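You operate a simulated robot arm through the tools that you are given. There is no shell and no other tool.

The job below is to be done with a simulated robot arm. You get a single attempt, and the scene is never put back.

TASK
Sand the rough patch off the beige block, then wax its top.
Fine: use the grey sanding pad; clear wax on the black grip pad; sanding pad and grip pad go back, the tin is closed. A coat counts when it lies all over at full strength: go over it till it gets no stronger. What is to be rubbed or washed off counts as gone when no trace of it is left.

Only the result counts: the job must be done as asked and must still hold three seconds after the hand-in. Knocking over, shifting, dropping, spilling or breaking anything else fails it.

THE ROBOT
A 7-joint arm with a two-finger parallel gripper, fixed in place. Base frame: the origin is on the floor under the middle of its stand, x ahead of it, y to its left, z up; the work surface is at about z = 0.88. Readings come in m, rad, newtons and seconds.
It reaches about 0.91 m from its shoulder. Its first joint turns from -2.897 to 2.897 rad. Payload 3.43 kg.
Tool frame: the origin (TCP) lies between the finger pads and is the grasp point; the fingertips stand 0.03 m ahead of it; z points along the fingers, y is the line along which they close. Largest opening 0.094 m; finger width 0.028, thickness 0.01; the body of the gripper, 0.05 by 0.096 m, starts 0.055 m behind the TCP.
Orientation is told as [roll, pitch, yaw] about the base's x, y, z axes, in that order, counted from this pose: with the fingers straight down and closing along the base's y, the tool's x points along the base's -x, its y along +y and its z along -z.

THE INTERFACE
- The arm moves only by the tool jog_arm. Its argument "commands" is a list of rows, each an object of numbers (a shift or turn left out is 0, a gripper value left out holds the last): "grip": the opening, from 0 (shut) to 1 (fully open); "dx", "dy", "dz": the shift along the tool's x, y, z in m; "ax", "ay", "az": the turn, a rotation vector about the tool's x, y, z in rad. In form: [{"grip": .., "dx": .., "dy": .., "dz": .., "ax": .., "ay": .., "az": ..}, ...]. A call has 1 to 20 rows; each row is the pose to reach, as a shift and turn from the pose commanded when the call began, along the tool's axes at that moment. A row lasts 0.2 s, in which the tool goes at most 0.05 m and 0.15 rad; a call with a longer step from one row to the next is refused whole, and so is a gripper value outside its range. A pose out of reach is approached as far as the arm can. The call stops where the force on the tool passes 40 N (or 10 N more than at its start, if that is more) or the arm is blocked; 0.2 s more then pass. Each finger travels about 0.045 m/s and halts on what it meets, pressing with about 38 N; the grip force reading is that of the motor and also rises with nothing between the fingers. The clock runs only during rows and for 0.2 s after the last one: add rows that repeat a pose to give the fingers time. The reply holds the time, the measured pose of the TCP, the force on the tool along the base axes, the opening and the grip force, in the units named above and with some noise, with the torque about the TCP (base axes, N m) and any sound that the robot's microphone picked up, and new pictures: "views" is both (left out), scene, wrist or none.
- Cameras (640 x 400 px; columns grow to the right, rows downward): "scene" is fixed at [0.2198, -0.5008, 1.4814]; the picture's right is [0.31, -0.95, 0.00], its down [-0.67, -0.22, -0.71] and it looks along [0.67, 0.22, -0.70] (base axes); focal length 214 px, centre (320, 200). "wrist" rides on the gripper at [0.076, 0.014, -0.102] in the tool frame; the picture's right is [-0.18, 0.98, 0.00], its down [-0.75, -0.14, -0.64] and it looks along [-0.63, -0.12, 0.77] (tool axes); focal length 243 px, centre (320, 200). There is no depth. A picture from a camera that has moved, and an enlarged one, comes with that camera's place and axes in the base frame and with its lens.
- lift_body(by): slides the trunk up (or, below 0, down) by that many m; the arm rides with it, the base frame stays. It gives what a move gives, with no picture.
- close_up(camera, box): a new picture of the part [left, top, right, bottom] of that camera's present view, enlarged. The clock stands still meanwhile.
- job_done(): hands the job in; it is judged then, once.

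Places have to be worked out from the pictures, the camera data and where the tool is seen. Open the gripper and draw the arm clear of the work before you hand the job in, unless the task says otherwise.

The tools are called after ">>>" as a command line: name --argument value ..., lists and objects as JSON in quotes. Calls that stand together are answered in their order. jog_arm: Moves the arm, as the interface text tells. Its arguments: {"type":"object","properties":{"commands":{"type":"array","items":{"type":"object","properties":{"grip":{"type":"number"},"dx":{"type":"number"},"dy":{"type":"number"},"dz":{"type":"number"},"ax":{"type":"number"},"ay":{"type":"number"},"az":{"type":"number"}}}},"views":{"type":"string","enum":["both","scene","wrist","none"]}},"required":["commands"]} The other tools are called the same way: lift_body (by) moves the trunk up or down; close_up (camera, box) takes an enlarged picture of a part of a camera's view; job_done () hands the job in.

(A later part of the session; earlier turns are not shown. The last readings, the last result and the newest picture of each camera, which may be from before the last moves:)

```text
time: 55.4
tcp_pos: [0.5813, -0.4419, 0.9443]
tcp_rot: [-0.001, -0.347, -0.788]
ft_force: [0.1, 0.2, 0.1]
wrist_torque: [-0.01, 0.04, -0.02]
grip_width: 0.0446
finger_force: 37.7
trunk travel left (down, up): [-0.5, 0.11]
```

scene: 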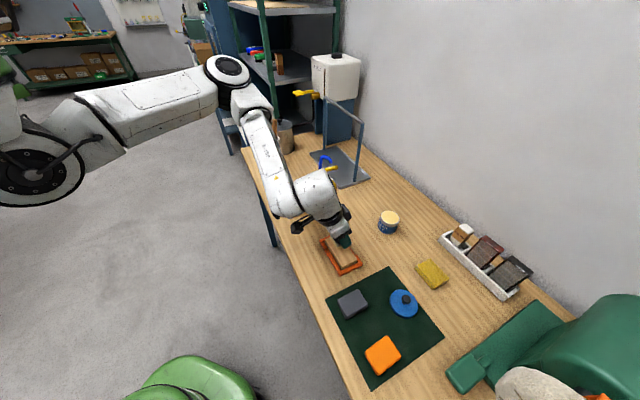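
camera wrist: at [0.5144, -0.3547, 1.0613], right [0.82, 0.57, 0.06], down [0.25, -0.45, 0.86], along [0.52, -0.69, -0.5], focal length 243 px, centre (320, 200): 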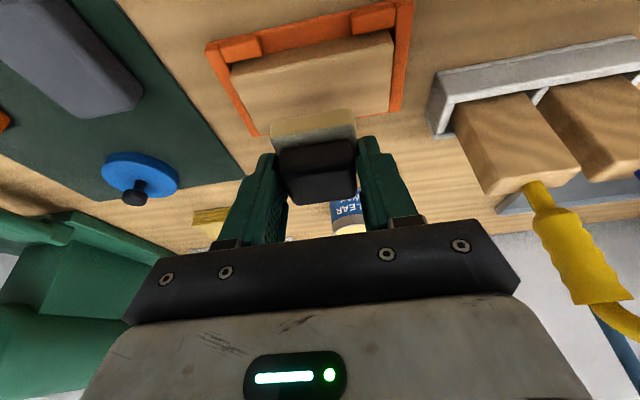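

No contact yet, so I go on in 1–2 mm steps.

>>> jog_arm --commands '[{"dx": 0.0005, "dz": 0.0014}, {"dx": 0.001, "dz": 0.0028}, {"dx": 0.001, "dz": 0.0028}]' --views "none"

```text
time: 56.2
tcp_pos: [0.5815, -0.441, 0.9429]
tcp_rot: [0.0, -0.35, -0.786]
ft_force: [0.2, 0.4, 8.5]
wrist_torque: [0.03, -0.02, 0.01]
grip_width: 0.0444
finger_force: 38.0
trunk travel left (down, up): [-0.5, 0.11]
```

Contact at 8.5 N. I begin waxing with back-and-forth lanes along the block, with ±8 mm side lanes, pressing lightly.

>>> jog_arm --commands '[{"dx": 0.0001, "dy": 0.012, "dz": 0.0003}, {"dx": 0.0001, "dy": 0.024, "dz": 0.0003}, {"dx": 0.0001, "dy": 0.036, "dz": 0.0003}, {"dx": -0.0074, "dy": 0.036, "dz": 0.003}, {"dx": -0.0074, "dy": 0.024, "dz": 0.003}, {"dx": -0.0074, "dy": 0.012, "dz": 0.003}, {"dx": -0.0074, "dy": 0.0, "dz": 0.003}, {"dx": -0.0074, "dy": -0.012, "dz": 0.003}, {"dx": -0.0074, "dy": -0.024, "dz": 0.003}, {"dx": -0.0074, "dy": -0.036, "dz": 0.003}, {"dx": 0.0076, "dy": -0.036, "dz": -0.0024}, {"dx": 0.0076, "dy": -0.024, "dz": -0.0024}, {"dx": 0.0076, "dy": -0.012, "dz": -0.0024}, {"dx": 0.0076, "dy": 0.0, "dz": -0.0024}, {"dx": 0.0076, "dy": 0.012, "dz": -0.0024}, {"dx": 0.0076, "dy": 0.024, "dz": -0.0024}, {"dx": 0.0076, "dy": 0.036, "dz": -0.0024}, {"dx": 0.0001, "dy": 0.024, "dz": 0.0003}, {"dx": 0.0001, "dy": 0.012, "dz": 0.0003}, {"dx": 0.0001, "dy": 0.0, "dz": 0.0003}]' --views "both"

>>> close_up --camera "scene" --box '[300, 200, 400, 280]'

>>> close_up --camera "wrist" --box '[180, 40, 440, 200]'

```text
time: 60.4
tcp_pos: [0.581, -0.4418, 0.9423]
tcp_rot: [0.002, -0.35, -0.786]
ft_force: [3.5, 2.8, 9.7]
wrist_torque: [0.03, -0.22, 0.06]
grip_width: 0.0448
finger_force: 37.8
trunk travel left (down, up): [-0.5, 0.11]
camera wrist: at [0.5156, -0.356, 1.0126], right [0.82, 0.57, 0.06], down [0.25, -0.45, 0.86], along [0.52, -0.69, -0.5], focal length 243 px, centre (320, 200)
```

scene: 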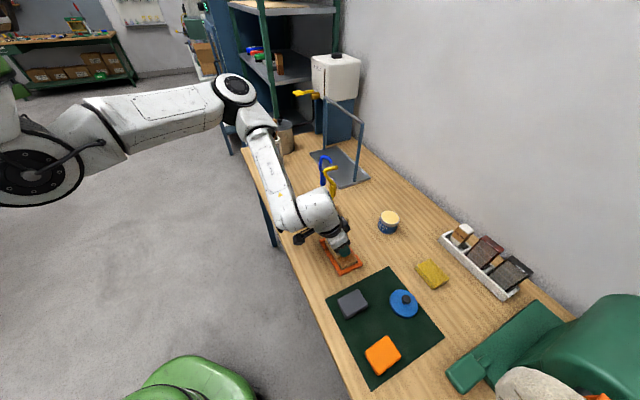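
wrist: 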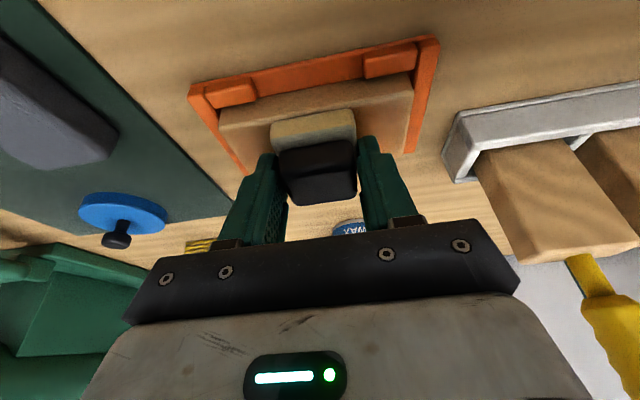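

```text
5.00 times, centred on (350, 240) of scene
camera zoom: at [0.2198, -0.5008, 1.4814], right [0.31, -0.95, 0.0], down [-0.67, -0.22, -0.71], along [0.67, 0.22, -0.7], focal length 1072 px, centre (170, 0)
```

zoom: 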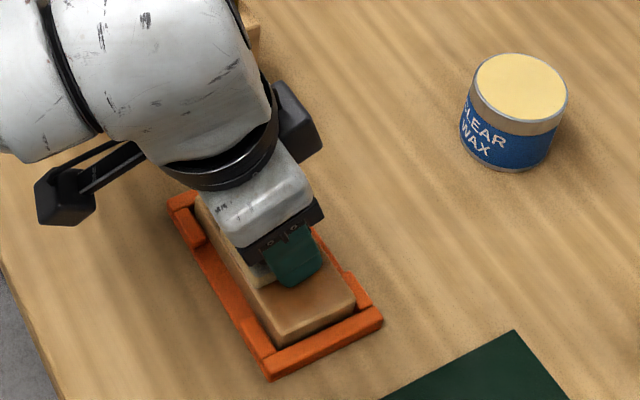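

```text
2.46 times, centred on (310, 120) of wrist
camera zoom: at [0.5156, -0.356, 1.0126], right [0.82, 0.57, 0.06], down [0.25, -0.45, 0.86], along [0.52, -0.69, -0.5], focal length 597 px, centre (345, 397)
```

zoom: 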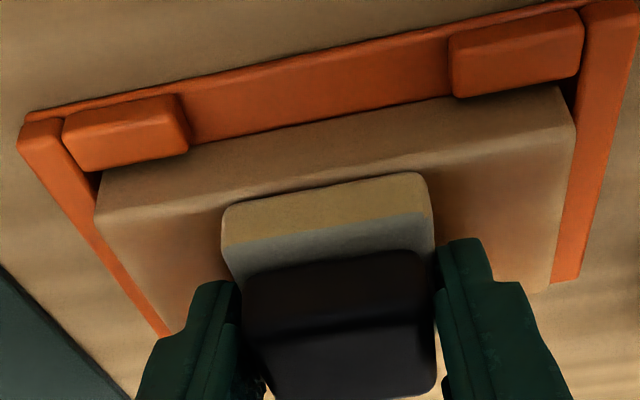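

Amber wax is appearing in the middle, but the edges are still bare. I repeat with wider lanes (±13 mm sideways, ±42 mm lengthways) to reach edges and corners.

>>> jog_arm --commands '[{"dx": -0.0122, "dy": 0.014, "dz": 0.0045}, {"dx": -0.0122, "dy": 0.028, "dz": 0.0045}, {"dx": -0.0122, "dy": 0.042, "dz": 0.0045}, {"dx": -0.0122, "dy": 0.028, "dz": 0.0045}, {"dx": -0.0122, "dy": 0.014, "dz": 0.0045}, {"dx": -0.0122, "dy": 0.0, "dz": 0.0045}, {"dx": -0.0122, "dy": -0.014, "dz": 0.0045}, {"dx": -0.0122, "dy": -0.028, "dz": 0.0045}, {"dx": -0.0122, "dy": -0.042, "dz": 0.0045}, {"dx": 0.0, "dy": -0.042, "dz": 0.0}, {"dx": 0.0122, "dy": -0.042, "dz": -0.0045}, {"dx": 0.0122, "dy": -0.028, "dz": -0.0045}, {"dx": 0.0122, "dy": -0.014, "dz": -0.0045}, {"dx": 0.0122, "dy": 0.0, "dz": -0.0045}, {"dx": 0.0122, "dy": 0.014, "dz": -0.0045}, {"dx": 0.0122, "dy": 0.028, "dz": -0.0045}, {"dx": 0.0122, "dy": 0.042, "dz": -0.0045}, {"dx": 0.0, "dy": 0.042, "dz": 0.0}, {"dx": 0.0, "dy": 0.021, "dz": 0.0}, {"dx": 0.0, "dy": 0.0, "dz": 0.0}]' --views "both"

>>> close_up --camera "scene" --box '[300, 200, 400, 280]'

>>> close_up --camera "wrist" --box '[180, 40, 440, 200]'

```text
time: 64.6
tcp_pos: [0.5814, -0.4417, 0.9424]
tcp_rot: [0.0, -0.35, -0.785]
ft_force: [1.7, 1.0, 8.5]
wrist_torque: [0.01, -0.08, 0.01]
grip_width: 0.0445
finger_force: 37.7
trunk travel left (down, up): [-0.5, 0.11]
camera wrist: at [0.5163, -0.3559, 1.0124], right [0.82, 0.57, 0.06], down [0.25, -0.44, 0.86], along [0.52, -0.69, -0.5], focal length 243 px, centre (320, 200)
```

scene: 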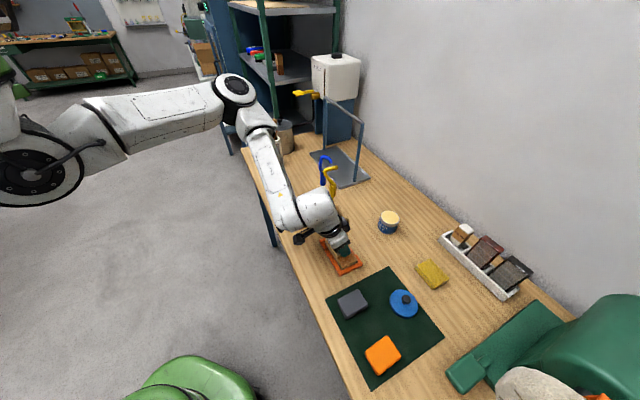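
wrist: 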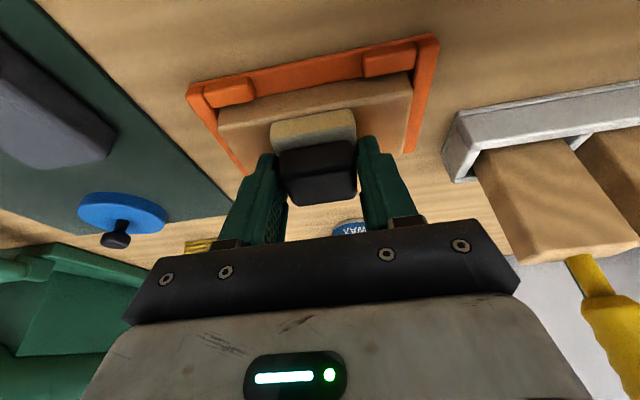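

```text
5.00 times, centred on (350, 240) of scene
camera zoom: at [0.2198, -0.5008, 1.4814], right [0.31, -0.95, 0.0], down [-0.67, -0.22, -0.71], along [0.67, 0.22, -0.7], focal length 1072 px, centre (170, 0)
```

zoom: 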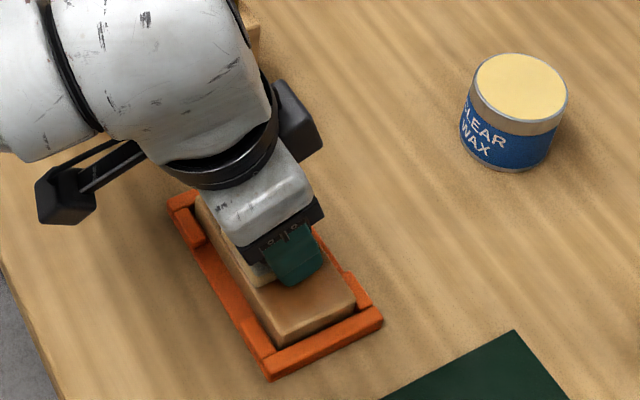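

```text
2.46 times, centred on (310, 120) of wrist
camera zoom: at [0.5163, -0.3559, 1.0124], right [0.82, 0.57, 0.06], down [0.25, -0.44, 0.86], along [0.52, -0.69, -0.5], focal length 597 px, centre (345, 397)
```

zoom: 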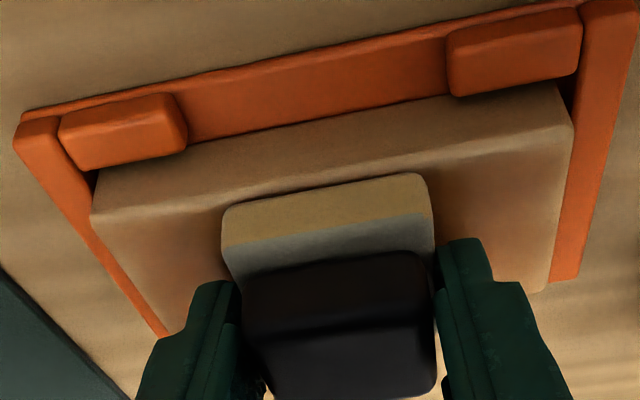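

Let me lift off and move aside to inspect the coat's pattern on the whole top.

>>> jog_arm --commands '[{"dx": -0.0103, "dz": -0.0282}, {"dx": -0.0206, "dz": -0.0564}, {"dx": -0.0206, "dy": -0.04, "dz": -0.0564}, {"dx": -0.0206, "dy": -0.08, "dz": -0.0564}, {"dx": -0.0206, "dy": -0.12, "dz": -0.0564}, {"dx": -0.0206, "dy": -0.12, "dz": -0.0564}]' --views "both"

>>> close_up --camera "wrist" --box '[360, 0, 600, 150]'

>>> close_up --camera "scene" --box '[310, 225, 370, 280]'

```text
time: 66.0
tcp_pos: [0.4956, -0.5272, 1.0019]
tcp_rot: [0.001, -0.35, -0.785]
ft_force: [-0.3, 0.0, 0.2]
wrist_torque: [0.0, 0.0, -0.03]
grip_width: 0.0445
finger_force: 37.6
trunk travel left (down, up): [-0.5, 0.11]
camera wrist: at [0.4305, -0.4417, 1.0731], right [0.82, 0.57, 0.06], down [0.25, -0.45, 0.86], along [0.52, -0.69, -0.5], focal length 243 px, centre (320, 200)
```

scene: 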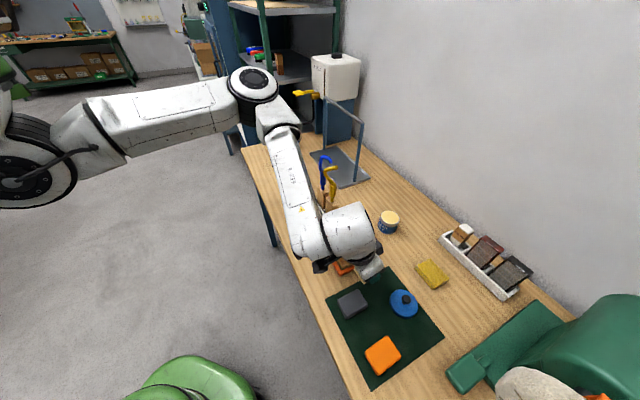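
wrist: 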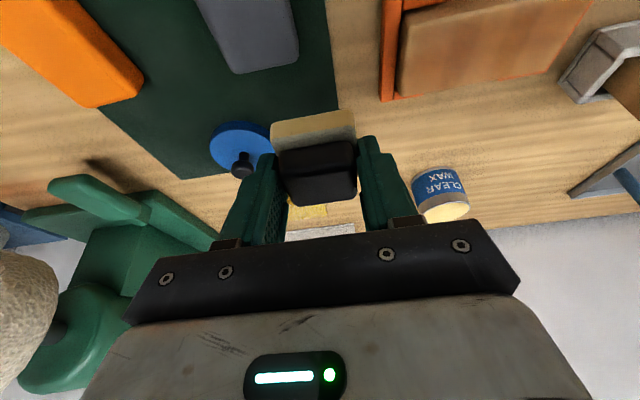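

```text
2.67 times, centred on (480, 75) of wrist
camera zoom: at [0.4305, -0.4417, 1.0731], right [0.82, 0.57, 0.06], down [0.25, -0.45, 0.86], along [0.52, -0.69, -0.5], focal length 647 px, centre (-107, 533)
```

zoom: 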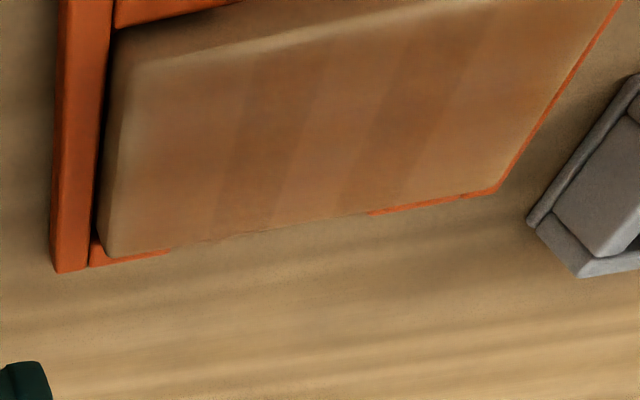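

```text
7.27 times, centred on (340, 252) of scene
camera zoom: at [0.2198, -0.5008, 1.4814], right [0.31, -0.95, 0.0], down [-0.67, -0.22, -0.71], along [0.67, 0.22, -0.7], focal length 1560 px, centre (174, -182)
```

zoom: 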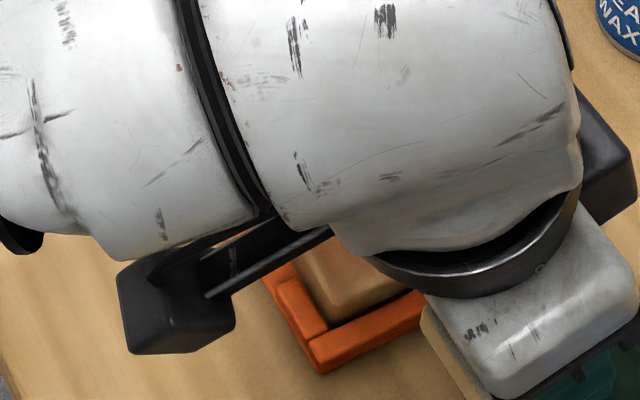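

The coat is uneven: darker bands, and lighter strips at the near edge and ends, because these got fewer passes. The wax builds up with rubbing, so I return for more systematic, evenly spaced lanes, including the edges.

>>> jog_arm --commands '[{"dy": 0.04}, {"dy": 0.08}, {"dy": 0.12}, {"dy": 0.12, "dx": 0.0103, "dz": 0.0282}, {"dy": 0.12, "dx": 0.0195, "dz": 0.0535}, {"dy": 0.12, "dx": 0.0206, "dz": 0.0564}, {"dy": 0.12, "dx": 0.0206, "dz": 0.0564}]' --views "none"

>>> jog_arm --commands '[{"dx": -0.015, "dy": 0.015, "dz": 0.0055}, {"dx": -0.015, "dy": 0.03, "dz": 0.0055}, {"dx": -0.015, "dy": 0.044, "dz": 0.0055}, {"dx": -0.015, "dy": 0.03, "dz": 0.0055}, {"dx": -0.015, "dy": 0.015, "dz": 0.0055}, {"dx": -0.015, "dy": 0.0, "dz": 0.0055}, {"dx": -0.015, "dy": -0.015, "dz": 0.0055}, {"dx": -0.015, "dy": -0.03, "dz": 0.0055}, {"dx": -0.015, "dy": -0.044, "dz": 0.0055}, {"dx": -0.0075, "dy": -0.044, "dz": 0.0027}, {"dx": -0.0075, "dy": -0.03, "dz": 0.0027}, {"dx": -0.0075, "dy": -0.015, "dz": 0.0027}, {"dx": -0.0075, "dy": 0.0, "dz": 0.0027}, {"dx": -0.0075, "dy": 0.015, "dz": 0.0027}, {"dx": -0.0075, "dy": 0.03, "dz": 0.0027}, {"dx": -0.0075, "dy": 0.044, "dz": 0.0027}, {"dx": 0.0, "dy": 0.044, "dz": 0.0}, {"dx": 0.0, "dy": 0.03, "dz": 0.0}, {"dx": 0.0, "dy": 0.015, "dz": 0.0}, {"dx": 0.0, "dy": 0.0, "dz": 0.0}]' --views "none"

>>> jog_arm --commands '[{"dx": 0.0, "dy": -0.015, "dz": 0.0}, {"dx": 0.0, "dy": -0.03, "dz": 0.0}, {"dx": 0.0, "dy": -0.044, "dz": 0.0}, {"dx": 0.0075, "dy": -0.044, "dz": -0.0027}, {"dx": 0.0075, "dy": -0.03, "dz": -0.0027}, {"dx": 0.0075, "dy": -0.015, "dz": -0.0027}, {"dx": 0.0075, "dy": 0.0, "dz": -0.0027}, {"dx": 0.0075, "dy": 0.015, "dz": -0.0027}, {"dx": 0.0075, "dy": 0.03, "dz": -0.0027}, {"dx": 0.0075, "dy": 0.044, "dz": -0.0027}, {"dx": 0.015, "dy": 0.044, "dz": -0.0055}, {"dx": 0.015, "dy": 0.03, "dz": -0.0055}, {"dx": 0.015, "dy": 0.015, "dz": -0.0055}, {"dx": 0.015, "dy": 0.0, "dz": -0.0055}, {"dx": 0.015, "dy": -0.015, "dz": -0.0055}, {"dx": 0.015, "dy": -0.03, "dz": -0.0055}, {"dx": 0.015, "dy": -0.044, "dz": -0.0055}, {"dx": 0.0, "dy": -0.03, "dz": 0.0}, {"dx": 0.0, "dy": -0.015, "dz": 0.0}, {"dx": 0.0, "dy": 0.0, "dz": 0.0}]' --views "both"

>>> close_up --camera "scene" --box '[300, 200, 400, 280]'

>>> close_up --camera "wrist" --box '[180, 40, 440, 200]'

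```text
time: 67.6
tcp_pos: [0.5801, -0.4418, 0.942]
tcp_rot: [0.001, -0.351, -0.785]
ft_force: [0.0, 2.1, 5.9]
wrist_torque: [-0.04, -0.02, 0.01]
grip_width: 0.0447
finger_force: 37.5
trunk travel left (down, up): [-0.5, 0.11]
```

```text
time: 71.8
tcp_pos: [0.5818, -0.4417, 0.9421]
tcp_rot: [0.0, -0.35, -0.786]
ft_force: [1.3, 2.7, 7.3]
wrist_torque: [0.03, -0.13, -0.01]
grip_width: 0.0443
finger_force: 38.2
trunk travel left (down, up): [-0.5, 0.11]
```

```text
time: 76.0
tcp_pos: [0.5816, -0.4418, 0.9415]
tcp_rot: [0.0, -0.352, -0.787]
ft_force: [-0.8, -1.1, 7.3]
wrist_torque: [-0.05, 0.05, -0.01]
grip_width: 0.0445
finger_force: 37.8
trunk travel left (down, up): [-0.5, 0.11]
camera wrist: at [0.5157, -0.3562, 1.0121], right [0.82, 0.57, 0.06], down [0.24, -0.44, 0.86], along [0.52, -0.69, -0.5], focal length 243 px, centre (320, 200)
```

scene: 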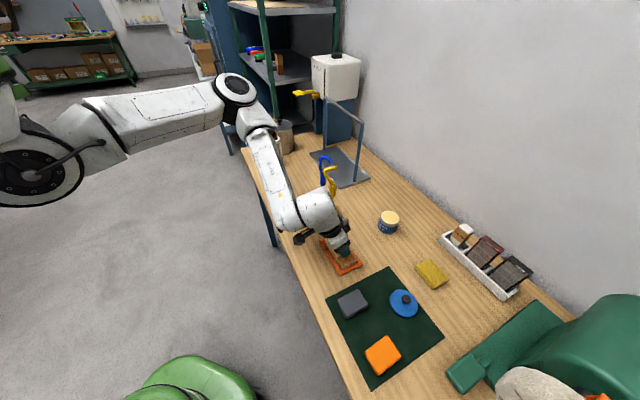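
wrist: 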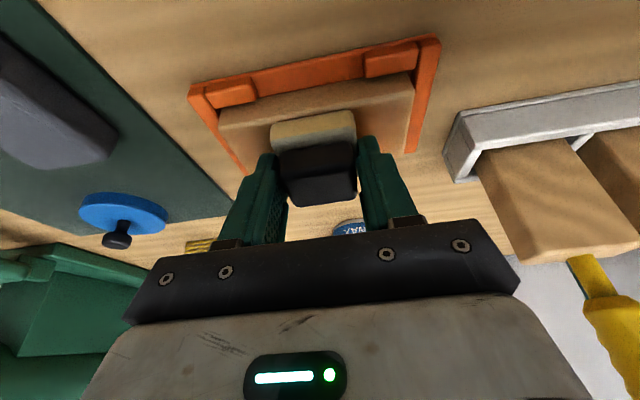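

```text
5.00 times, centred on (350, 240) of scene
camera zoom: at [0.2198, -0.5008, 1.4814], right [0.31, -0.95, 0.0], down [-0.67, -0.22, -0.71], along [0.67, 0.22, -0.7], focal length 1072 px, centre (170, 0)
```

zoom: 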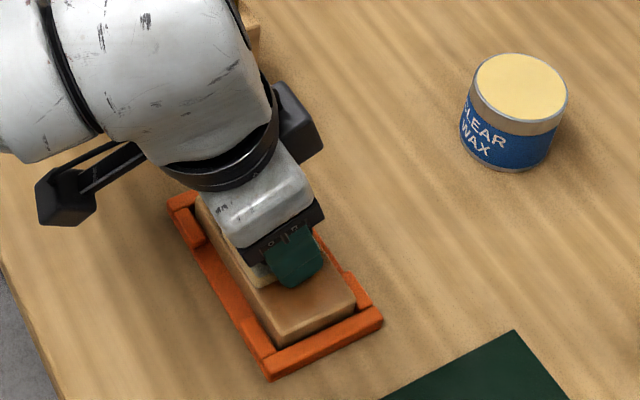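

```text
2.46 times, centred on (310, 120) of wrist
camera zoom: at [0.5157, -0.3562, 1.0121], right [0.82, 0.57, 0.06], down [0.24, -0.44, 0.86], along [0.52, -0.69, -0.5], focal length 597 px, centre (345, 397)
```

zoom: 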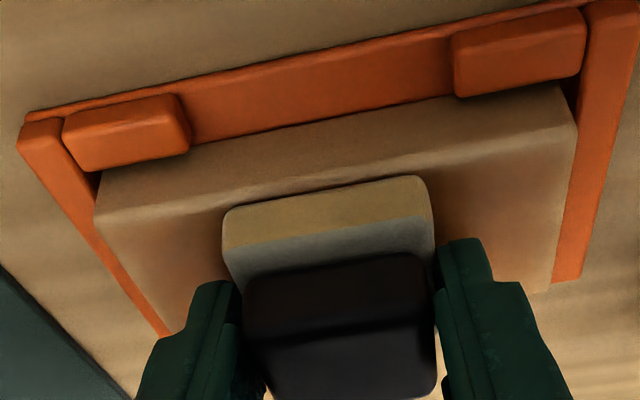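

I lift off to the same inspection pose to compare the coat.

>>> jog_arm --commands '[{"dx": -0.0103, "dz": -0.0282}, {"dx": -0.0206, "dz": -0.0564}, {"dx": -0.0206, "dy": -0.04, "dz": -0.0564}, {"dx": -0.0206, "dy": -0.08, "dz": -0.0564}, {"dx": -0.0206, "dy": -0.12, "dz": -0.0564}, {"dx": -0.0309, "dy": -0.12, "dz": -0.0846}, {"dx": -0.0309, "dy": -0.12, "dz": -0.0846}]' --views "wrist"

>>> close_up --camera "wrist" --box '[360, 0, 600, 150]'

```text
time: 77.6
tcp_pos: [0.4963, -0.5274, 1.032]
tcp_rot: [-0.001, -0.348, -0.784]
ft_force: [0.1, -1.0, 0.5]
wrist_torque: [-0.04, 0.05, -0.01]
grip_width: 0.0445
finger_force: 38.2
trunk travel left (down, up): [-0.5, 0.11]
camera wrist: at [0.4308, -0.4416, 1.1032], right [0.82, 0.57, 0.06], down [0.25, -0.45, 0.86], along [0.52, -0.69, -0.51], focal length 243 px, centre (320, 200)
```

wrist: 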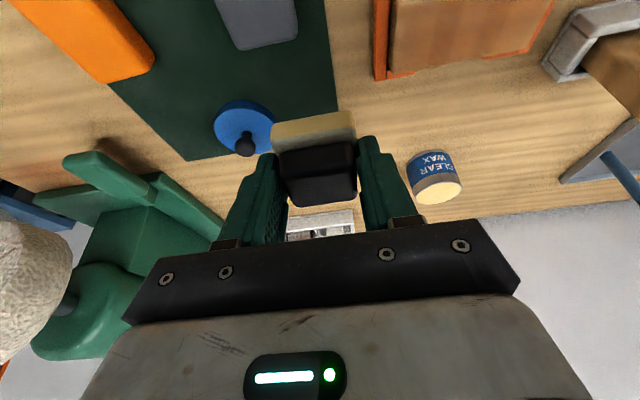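

```text
2.67 times, centred on (480, 75) of wrist
camera zoom: at [0.4308, -0.4416, 1.1032], right [0.82, 0.57, 0.06], down [0.25, -0.45, 0.86], along [0.52, -0.69, -0.51], focal length 647 px, centre (-107, 533)
```

zoom: 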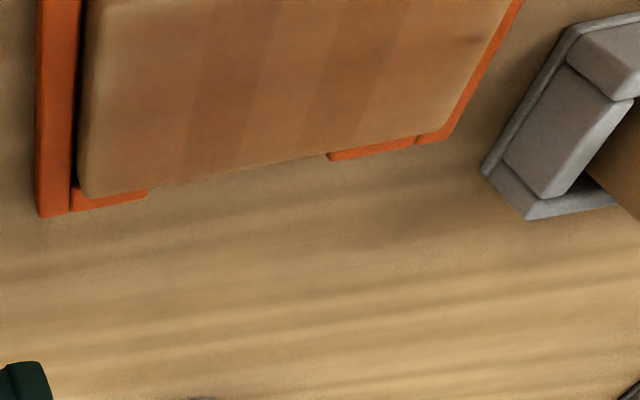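

The block is at the frame's edge here. I move to a better viewpoint, higher and slightly toward the base, so the whole block is seen past the pad.

>>> jog_arm --commands '[{"dx": 0.008, "dy": 0.03, "dz": -0.016}, {"dx": 0.014, "dy": 0.06, "dz": -0.026}, {"dx": 0.02, "dy": 0.09, "dz": -0.036}, {"dx": 0.0263, "dy": 0.1196, "dz": -0.0469}, {"dx": 0.0263, "dy": 0.1196, "dz": -0.0469}]' --views "wrist"

>>> close_up --camera "wrist" --box '[220, 20, 420, 145]'

```text
time: 78.8
tcp_pos: [0.5522, -0.4133, 1.0668]
tcp_rot: [-0.001, -0.348, -0.785]
ft_force: [-0.1, 0.3, -0.3]
wrist_torque: [0.0, 0.05, 0.01]
grip_width: 0.0444
finger_force: 38.2
trunk travel left (down, up): [-0.5, 0.11]
camera wrist: at [0.4872, -0.3274, 1.1372], right [0.82, 0.57, 0.06], down [0.25, -0.44, 0.86], along [0.52, -0.69, -0.5], focal length 243 px, centre (320, 200)
```

wrist: 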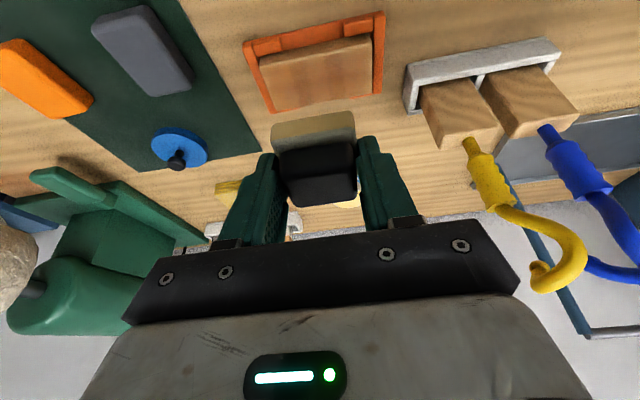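

```text
3.20 times, centred on (320, 82) of wrist
camera zoom: at [0.4872, -0.3274, 1.1372], right [0.82, 0.57, 0.06], down [0.25, -0.44, 0.86], along [0.52, -0.69, -0.5], focal length 776 px, centre (320, 576)
```

zoom: 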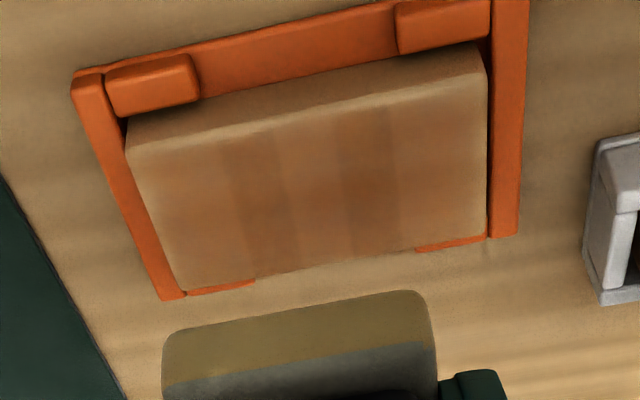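

The coat shows two darker bands where dwell footprints overlapped, and paler edges. So it isn't at full strength, and the pad's load seems used up. I return to the tin for more wax and dwell longer.

>>> jog_arm --commands '[{"dx": -0.0386, "dy": 0.0029, "dz": 0.0141}, {"dx": -0.0773, "dy": 0.0058, "dz": 0.0282}, {"dx": -0.1159, "dy": 0.0088, "dz": 0.0423}, {"dx": -0.1545, "dy": 0.0117, "dz": 0.0564}, {"dx": -0.1932, "dy": 0.0146, "dz": 0.0705}, {"dx": -0.2318, "dy": 0.0175, "dz": 0.0846}, {"dx": -0.2318, "dy": 0.0175, "dz": 0.0846}, {"dx": -0.2164, "dy": 0.0175, "dz": 0.1269}, {"dx": -0.206, "dy": 0.0175, "dz": 0.1554}, {"dx": -0.206, "dy": 0.0175, "dz": 0.1554}]' --views "wrist"

>>> close_up --camera "wrist" --box '[220, 20, 440, 200]'

```text
time: 81.0
tcp_pos: [0.7394, -0.5754, 0.9903]
tcp_rot: [-0.001, -0.349, -0.784]
ft_force: [0.0, 0.6, -0.1]
wrist_torque: [0.02, 0.0, 0.0]
grip_width: 0.0444
finger_force: 38.0
trunk travel left (down, up): [-0.5, 0.11]
camera wrist: at [0.6737, -0.4903, 1.06], right [0.82, 0.57, 0.06], down [0.25, -0.45, 0.86], along [0.52, -0.69, -0.5], focal length 243 px, centre (320, 200)
```

wrist: 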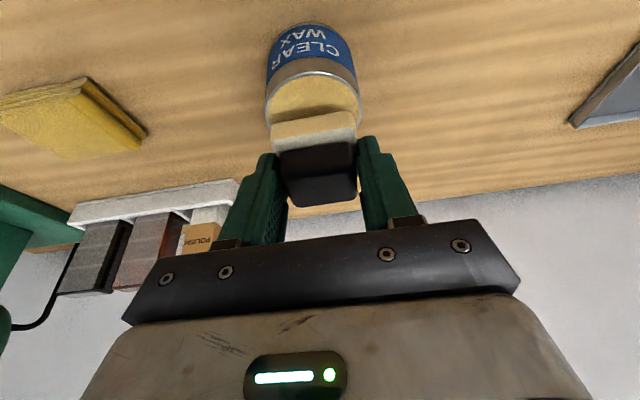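

```text
2.22 times, centred on (330, 110) of wrist
camera zoom: at [0.6737, -0.4903, 1.06], right [0.82, 0.57, 0.06], down [0.25, -0.45, 0.86], along [0.52, -0.69, -0.5], focal length 539 px, centre (298, 400)
```

zoom: 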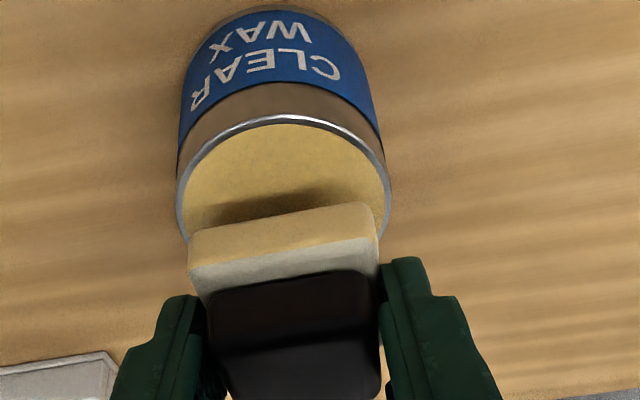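

Pad is over the wax again. I lower to contact and dwell about 1.5 s with light pressure.

>>> jog_arm --commands '[{"dx": 0.0034, "dz": 0.0094}, {"dx": 0.0057, "dz": 0.0155}, {"dx": 0.0065, "dz": 0.0179}, {"dx": 0.0066, "dz": 0.0182}, {"dx": 0.0066, "dz": 0.0182}, {"dx": 0.0066, "dz": 0.0182}, {"dx": 0.0066, "dz": 0.0182}, {"dx": 0.0066, "dz": 0.0182}, {"dx": 0.0066, "dz": 0.0182}, {"dx": 0.0066, "dz": 0.0182}]' --views "wrist"

>>> close_up --camera "wrist" --box '[220, 20, 440, 200]'

```text
time: 83.2
tcp_pos: [0.7385, -0.575, 0.9718]
tcp_rot: [0.001, -0.349, -0.784]
ft_force: [0.7, -0.3, 2.4]
wrist_torque: [0.01, -0.08, 0.02]
grip_width: 0.0446
finger_force: 37.9
trunk travel left (down, up): [-0.5, 0.11]
camera wrist: at [0.6734, -0.4897, 1.0423], right [0.82, 0.57, 0.06], down [0.25, -0.45, 0.86], along [0.52, -0.69, -0.5], focal length 243 px, centre (320, 200)
```

wrist: 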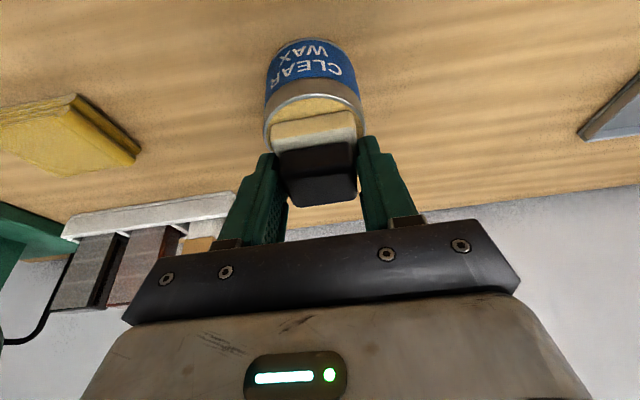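

```text
2.22 times, centred on (330, 110) of wrist
camera zoom: at [0.6734, -0.4897, 1.0423], right [0.82, 0.57, 0.06], down [0.25, -0.45, 0.86], along [0.52, -0.69, -0.5], focal length 539 px, centre (298, 400)
```

zoom: 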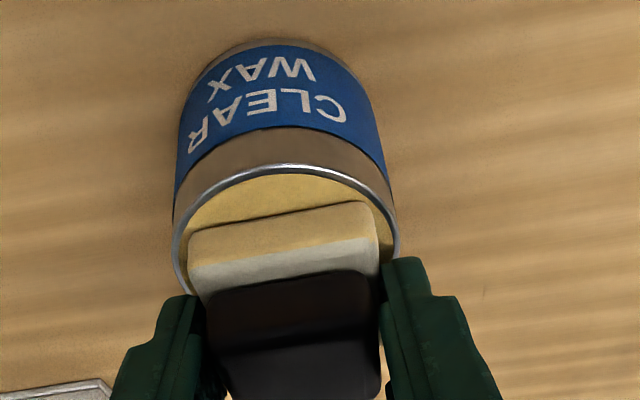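

Contact is light (2.4 N). I press about 0.7 mm more and dwell again.

>>> jog_arm --commands '[{"dx": 0.0002, "dz": 0.0007}, {"dx": 0.0002, "dz": 0.0007}, {"dx": 0.0002, "dz": 0.0007}, {"dx": 0.0002, "dz": 0.0007}]' --views "none"

```text
time: 84.2
tcp_pos: [0.7392, -0.576, 0.9714]
tcp_rot: [0.002, -0.352, -0.783]
ft_force: [0.1, -0.1, 9.0]
wrist_torque: [0.0, -0.02, 0.0]
grip_width: 0.0445
finger_force: 38.0
trunk travel left (down, up): [-0.5, 0.11]
```

9 N in the wax. I lift and carry the freshly loaded pad back to just above the block.

>>> jog_arm --commands '[{"dx": -0.0137, "dz": -0.0376}, {"dx": -0.0274, "dz": -0.0752}, {"dx": 0.0113, "dy": -0.0034, "dz": -0.0893}, {"dx": 0.05, "dy": -0.0068, "dz": -0.1034}, {"dx": 0.0887, "dy": -0.0102, "dz": -0.1176}, {"dx": 0.1274, "dy": -0.0136, "dz": -0.1317}, {"dx": 0.1661, "dy": -0.017, "dz": -0.1458}, {"dx": 0.1661, "dy": -0.017, "dz": -0.1458}, {"dx": 0.1798, "dy": -0.017, "dz": -0.1082}, {"dx": 0.1935, "dy": -0.017, "dz": -0.0706}, {"dx": 0.2026, "dy": -0.017, "dz": -0.0458}, {"dx": 0.2026, "dy": -0.017, "dz": -0.0458}]' --views "wrist"

>>> close_up --camera "wrist" --box '[180, 40, 440, 200]'

```text
time: 86.8
tcp_pos: [0.581, -0.4415, 0.9434]
tcp_rot: [0.001, -0.35, -0.787]
ft_force: [-0.5, -0.3, -0.4]
wrist_torque: [-0.05, -0.03, 0.01]
grip_width: 0.0446
finger_force: 38.0
trunk travel left (down, up): [-0.5, 0.11]
camera wrist: at [0.5158, -0.3562, 1.0147], right [0.82, 0.57, 0.06], down [0.25, -0.45, 0.86], along [0.52, -0.69, -0.5], focal length 243 px, centre (320, 200)
```

wrist: 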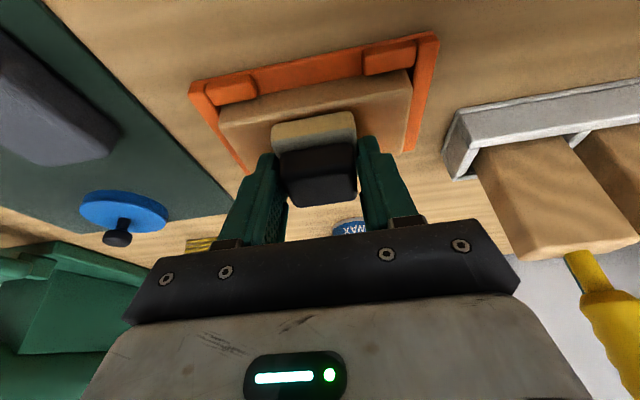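

```text
2.46 times, centred on (310, 120) of wrist
camera zoom: at [0.5158, -0.3562, 1.0147], right [0.82, 0.57, 0.06], down [0.25, -0.45, 0.86], along [0.52, -0.69, -0.5], focal length 597 px, centre (345, 397)
```

zoom: 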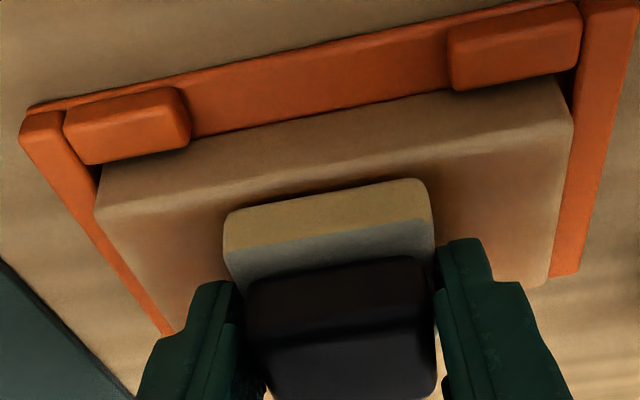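

The pad is loaded and hovering. I now wax the perimeter first: near edge, right end, far edge, left end.

>>> jog_arm --commands '[{"dx": 0.0132, "dy": -0.015, "dz": -0.0048}, {"dx": 0.0132, "dy": -0.03, "dz": -0.0048}, {"dx": 0.0139, "dy": -0.044, "dz": -0.0029}, {"dx": 0.0146, "dy": -0.044, "dz": -0.001}, {"dx": 0.0146, "dy": -0.03, "dz": -0.001}, {"dx": 0.0146, "dy": -0.015, "dz": -0.001}, {"dx": 0.0146, "dy": 0.0, "dz": -0.001}, {"dx": 0.0146, "dy": 0.015, "dz": -0.001}, {"dx": 0.0146, "dy": 0.03, "dz": -0.001}, {"dx": 0.0146, "dy": 0.044, "dz": -0.001}, {"dx": 0.0014, "dy": 0.046, "dz": 0.0038}, {"dx": -0.0118, "dy": 0.044, "dz": 0.0086}, {"dx": -0.0118, "dy": 0.03, "dz": 0.0086}, {"dx": -0.0118, "dy": 0.015, "dz": 0.0086}, {"dx": -0.0118, "dy": 0.0, "dz": 0.0086}, {"dx": -0.0118, "dy": -0.015, "dz": 0.0086}, {"dx": -0.0118, "dy": -0.03, "dz": 0.0086}, {"dx": -0.0118, "dy": -0.044, "dz": 0.0086}, {"dx": 0.0014, "dy": -0.046, "dz": 0.0038}, {"dx": 0.0014, "dy": -0.03, "dz": 0.0038}]' --views "wrist"

>>> close_up --camera "wrist" --box '[250, 20, 470, 160]'

```text
time: 91.0
tcp_pos: [0.5575, -0.4629, 0.9416]
tcp_rot: [-0.005, -0.347, -0.786]
ft_force: [-6.0, -3.7, 15.6]
wrist_torque: [-0.25, -0.06, -0.09]
grip_width: 0.0444
finger_force: 37.7
trunk travel left (down, up): [-0.5, 0.11]
camera wrist: at [0.4924, -0.3771, 1.0119], right [0.82, 0.57, 0.06], down [0.25, -0.44, 0.86], along [0.52, -0.69, -0.51], focal length 243 px, centre (320, 200)
```

wrist: 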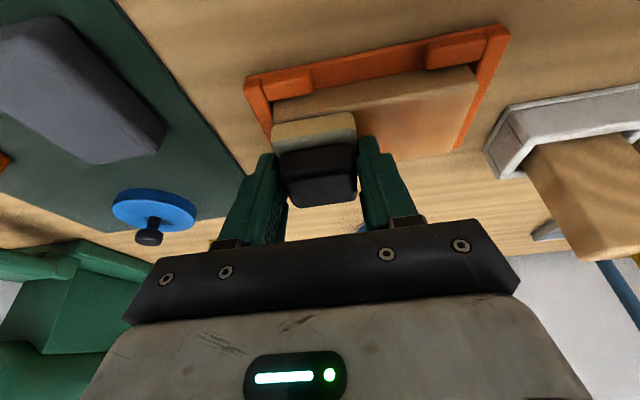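

```text
2.86 times, centred on (360, 90) of wrist
camera zoom: at [0.4924, -0.3771, 1.0119], right [0.82, 0.57, 0.06], down [0.25, -0.44, 0.86], along [0.52, -0.69, -0.51], focal length 693 px, centre (206, 514)
```

zoom: 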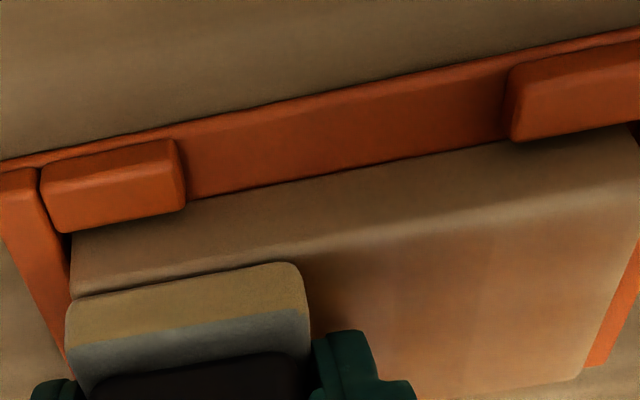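

The coat looks more even already at 15 N. I continue with the middle lanes.

>>> jog_arm --commands '[{"dy": 0.015}, {"dy": 0.03}, {"dy": 0.045}, {"dy": 0.06}, {"dy": 0.074}, {"dx": -0.0066, "dy": 0.074, "dz": 0.0024}, {"dx": -0.0066, "dy": 0.06, "dz": 0.0024}, {"dx": -0.0066, "dy": 0.045, "dz": 0.0024}, {"dx": -0.0066, "dy": 0.03, "dz": 0.0024}, {"dx": -0.0066, "dy": 0.015, "dz": 0.0024}, {"dx": -0.0066, "dy": 0.0, "dz": 0.0024}, {"dx": -0.0066, "dy": -0.014, "dz": 0.0024}, {"dx": 0.0066, "dy": -0.014, "dz": -0.0024}, {"dx": 0.0066, "dy": 0.0, "dz": -0.0024}, {"dx": 0.0066, "dy": 0.015, "dz": -0.0024}, {"dx": 0.0066, "dy": 0.03, "dz": -0.0024}, {"dx": 0.0066, "dy": 0.045, "dz": -0.0024}, {"dx": 0.0066, "dy": 0.06, "dz": -0.0024}, {"dx": 0.0066, "dy": 0.074, "dz": -0.0024}, {"dx": 0.0, "dy": 0.06, "dz": 0.0}]' --views "none"

>>> jog_arm --commands '[{"dx": -0.0103, "dz": -0.0282, "dy": -0.01}, {"dx": -0.0206, "dz": -0.0564, "dy": -0.02}, {"dx": 0.001, "dz": -0.0903, "dy": -0.03}, {"dx": 0.002, "dz": -0.1286, "dy": -0.03}, {"dx": 0.002, "dz": -0.1286, "dy": -0.03}]' --views "wrist"

>>> close_up --camera "wrist" --box '[220, 20, 420, 145]'

```text
time: 95.2
tcp_pos: [0.6032, -0.4178, 0.9403]
tcp_rot: [0.001, -0.348, -0.783]
ft_force: [2.7, 3.3, 9.0]
wrist_torque: [-0.03, -0.09, 0.03]
grip_width: 0.0445
finger_force: 38.2
trunk travel left (down, up): [-0.5, 0.11]
```

```text
time: 96.4
tcp_pos: [0.5476, -0.4091, 1.0614]
tcp_rot: [0.0, -0.349, -0.787]
ft_force: [-0.4, 0.4, -0.1]
wrist_torque: [0.02, 0.01, 0.01]
grip_width: 0.0448
finger_force: 37.8
trunk travel left (down, up): [-0.5, 0.11]
camera wrist: at [0.4831, -0.3233, 1.1321], right [0.82, 0.57, 0.06], down [0.25, -0.45, 0.86], along [0.52, -0.69, -0.51], focal length 243 px, centre (320, 200)
```

wrist: 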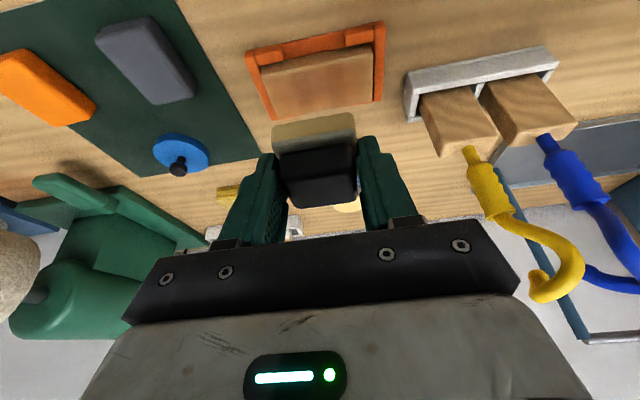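

```text
3.20 times, centred on (320, 82) of wrist
camera zoom: at [0.4831, -0.3233, 1.1321], right [0.82, 0.57, 0.06], down [0.25, -0.45, 0.86], along [0.52, -0.69, -0.51], focal length 776 px, centre (320, 576)
```

zoom: 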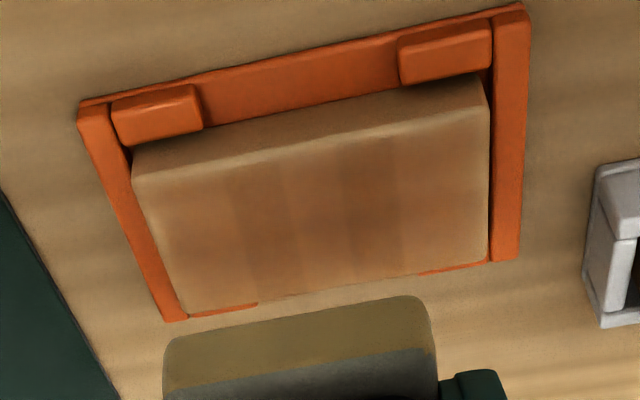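

The banding contrast has dropped, so the reload helped, but the coat isn't uniform yet. I fetch more wax and repeat.

>>> jog_arm --commands '[{"dx": -0.0395, "dy": 0.0028, "dz": 0.0144}, {"dx": -0.0789, "dy": 0.0057, "dz": 0.0288}, {"dx": -0.1184, "dy": 0.0085, "dz": 0.0432}, {"dx": -0.1579, "dy": 0.0113, "dz": 0.0576}, {"dx": -0.1973, "dy": 0.0142, "dz": 0.072}, {"dx": -0.2368, "dy": 0.017, "dz": 0.0864}, {"dx": -0.2368, "dy": 0.017, "dz": 0.0864}, {"dx": -0.2197, "dy": 0.017, "dz": 0.1334}, {"dx": -0.2094, "dy": 0.017, "dz": 0.1616}, {"dx": -0.2077, "dy": 0.017, "dz": 0.1662}, {"dx": -0.2066, "dy": 0.017, "dz": 0.1691}, {"dx": -0.2058, "dy": 0.017, "dz": 0.1713}, {"dx": -0.2058, "dy": 0.017, "dz": 0.1713}, {"dx": -0.2058, "dy": 0.017, "dz": 0.1713}, {"dx": -0.2058, "dy": 0.017, "dz": 0.1713}, {"dx": -0.2058, "dy": 0.017, "dz": 0.1713}]' --views "wrist"

```text
time: 99.8
tcp_pos: [0.7395, -0.5761, 0.9712]
tcp_rot: [0.0, -0.352, -0.786]
ft_force: [1.2, -1.0, 9.0]
wrist_torque: [-0.05, -0.08, -0.04]
grip_width: 0.0448
finger_force: 38.1
trunk travel left (down, up): [-0.5, 0.11]
camera wrist: at [0.6736, -0.49, 1.0414], right [0.82, 0.57, 0.06], down [0.25, -0.44, 0.86], along [0.52, -0.69, -0.5], focal length 243 px, centre (320, 200)
```

wrist: 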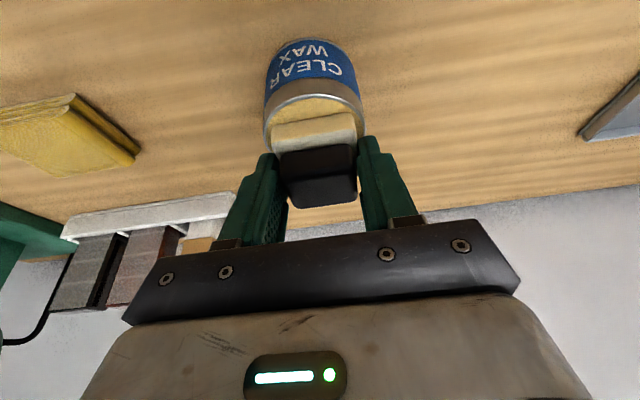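

9 N in the wax again. I carry it back to the hover point above the block.

>>> jog_arm --commands '[{"dx": -0.0137, "dz": -0.0376}, {"dx": -0.0274, "dz": -0.0752}, {"dx": 0.0113, "dy": -0.0034, "dz": -0.0893}, {"dx": 0.05, "dy": -0.0068, "dz": -0.1034}, {"dx": 0.0887, "dy": -0.0102, "dz": -0.1176}, {"dx": 0.1274, "dy": -0.0136, "dz": -0.1317}, {"dx": 0.1661, "dy": -0.017, "dz": -0.1458}, {"dx": 0.1661, "dy": -0.017, "dz": -0.1458}, {"dx": 0.1798, "dy": -0.017, "dz": -0.1082}, {"dx": 0.1935, "dy": -0.017, "dz": -0.0706}, {"dx": 0.2023, "dy": -0.017, "dz": -0.0465}, {"dx": 0.2023, "dy": -0.017, "dz": -0.0465}]' --views "none"

>>> jog_arm --commands '[{"dx": 0.0132, "dy": -0.015, "dz": -0.0048}, {"dx": 0.0132, "dy": -0.03, "dz": -0.0048}, {"dx": 0.0139, "dy": -0.042, "dz": -0.0029}, {"dx": 0.0147, "dy": -0.042, "dz": -0.0007}, {"dx": 0.0147, "dy": -0.03, "dz": -0.0007}, {"dx": 0.0147, "dy": -0.015, "dz": -0.0007}, {"dx": 0.0147, "dy": 0.0, "dz": -0.0007}, {"dx": 0.0147, "dy": 0.015, "dz": -0.0007}, {"dx": 0.0147, "dy": 0.03, "dz": -0.0007}, {"dx": 0.0147, "dy": 0.042, "dz": -0.0007}, {"dx": 0.0015, "dy": 0.042, "dz": 0.0041}, {"dx": 0.0015, "dy": 0.03, "dz": 0.0041}, {"dx": 0.0015, "dy": 0.015, "dz": 0.0041}, {"dx": 0.0015, "dy": 0.0, "dz": 0.0041}, {"dx": 0.0015, "dy": -0.015, "dz": 0.0041}, {"dx": 0.0015, "dy": -0.03, "dz": 0.0041}, {"dx": 0.0015, "dy": -0.042, "dz": 0.0041}, {"dx": -0.0117, "dy": -0.042, "dz": 0.0089}, {"dx": -0.0117, "dy": -0.03, "dz": 0.0089}, {"dx": -0.0117, "dy": -0.015, "dz": 0.0089}]' --views "none"

>>> jog_arm --commands '[{"dy": 0.015}, {"dy": 0.03}, {"dy": 0.045}, {"dy": 0.057}, {"dx": 0.0066, "dy": 0.057, "dz": -0.0024}, {"dx": 0.0066, "dy": 0.045, "dz": -0.0024}, {"dx": 0.0066, "dy": 0.03, "dz": -0.0024}, {"dx": 0.0066, "dy": 0.015, "dz": -0.0024}, {"dx": 0.0066, "dy": 0.0, "dz": -0.0024}, {"dx": 0.0066, "dy": -0.015, "dz": -0.0024}, {"dx": 0.0066, "dy": -0.027, "dz": -0.0024}, {"dx": 0.0198, "dy": -0.027, "dz": -0.0072}, {"dx": 0.0198, "dy": -0.015, "dz": -0.0072}, {"dx": 0.0198, "dy": 0.0, "dz": -0.0072}, {"dx": 0.0198, "dy": 0.015, "dz": -0.0072}, {"dx": 0.0198, "dy": 0.03, "dz": -0.0072}, {"dx": 0.0198, "dy": 0.045, "dz": -0.0072}, {"dx": 0.0198, "dy": 0.057, "dz": -0.0072}, {"dx": 0.0132, "dy": 0.036, "dz": -0.0048}, {"dx": 0.0132, "dy": 0.015, "dz": -0.0048}]' --views "none"

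>>> jog_arm --commands '[{"dx": -0.0103, "dz": -0.0282}, {"dx": -0.0206, "dz": -0.0564}, {"dx": 0.001, "dz": -0.0903}, {"dx": 0.002, "dz": -0.1286}, {"dx": 0.002, "dz": -0.1286}]' --views "wrist"

>>> close_up --camera "wrist" --box '[220, 20, 420, 145]'

```text
time: 102.4
tcp_pos: [0.5807, -0.4412, 0.9439]
tcp_rot: [-0.001, -0.349, -0.786]
ft_force: [-0.1, -0.4, 0.0]
wrist_torque: [0.01, -0.02, -0.02]
grip_width: 0.0447
finger_force: 38.2
trunk travel left (down, up): [-0.5, 0.11]
```

```text
time: 106.6
tcp_pos: [0.5794, -0.462, 0.94]
tcp_rot: [-0.002, -0.35, -0.785]
ft_force: [-2.3, -2.4, 9.6]
wrist_torque: [-0.12, 0.03, -0.01]
grip_width: 0.0444
finger_force: 38.0
trunk travel left (down, up): [-0.5, 0.11]
```

```text
time: 110.8
tcp_pos: [0.5811, -0.4412, 0.941]
tcp_rot: [0.001, -0.352, -0.784]
ft_force: [3.6, 2.9, 13.0]
wrist_torque: [0.06, -0.16, -0.03]
grip_width: 0.0443
finger_force: 37.9
trunk travel left (down, up): [-0.5, 0.11]
```

```text
time: 112.0
tcp_pos: [0.549, -0.409, 1.0606]
tcp_rot: [0.0, -0.348, -0.786]
ft_force: [0.3, 0.1, 0.0]
wrist_torque: [0.01, 0.0, 0.03]
grip_width: 0.0445
finger_force: 38.1
trunk travel left (down, up): [-0.5, 0.11]
camera wrist: at [0.4835, -0.3231, 1.131], right [0.82, 0.57, 0.06], down [0.25, -0.45, 0.86], along [0.52, -0.69, -0.51], focal length 243 px, centre (320, 200)
```

wrist: 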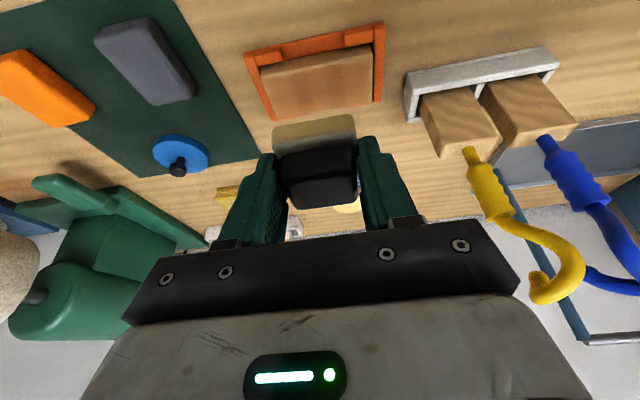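

```text
3.20 times, centred on (320, 82) of wrist
camera zoom: at [0.4835, -0.3231, 1.131], right [0.82, 0.57, 0.06], down [0.25, -0.45, 0.86], along [0.52, -0.69, -0.51], focal length 776 px, centre (320, 576)
```

zoom: 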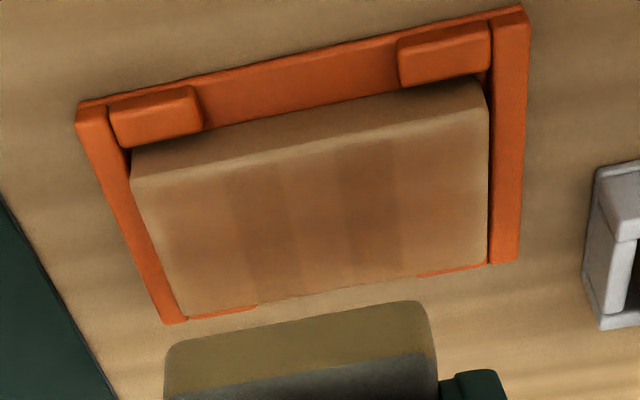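

The bands persist at fixed places on the block, so I want to understand the pattern. I take high-zoom pictures of the top.

>>> close_up --camera "wrist" --box '[255, 50, 325, 125]'

>>> close_up --camera "wrist" --box '[310, 40, 385, 115]'

```text
5.33 times, centred on (290, 88) of wrist
camera zoom: at [0.4835, -0.3231, 1.131], right [0.82, 0.57, 0.06], down [0.25, -0.45, 0.86], along [0.52, -0.69, -0.51], focal length 1294 px, centre (480, 800)
```

zoom: 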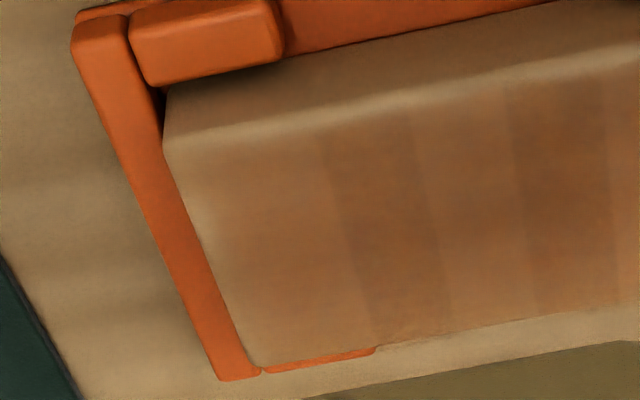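

```text
5.33 times, centred on (348, 78) of wrist
camera zoom: at [0.4835, -0.3231, 1.131], right [0.82, 0.57, 0.06], down [0.25, -0.45, 0.86], along [0.52, -0.69, -0.51], focal length 1294 px, centre (173, 853)
```

zoom: 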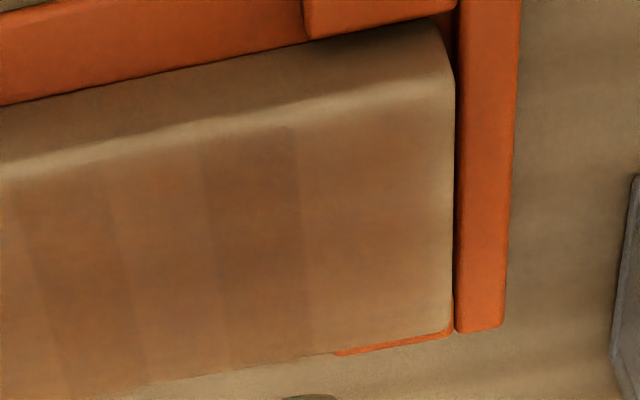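

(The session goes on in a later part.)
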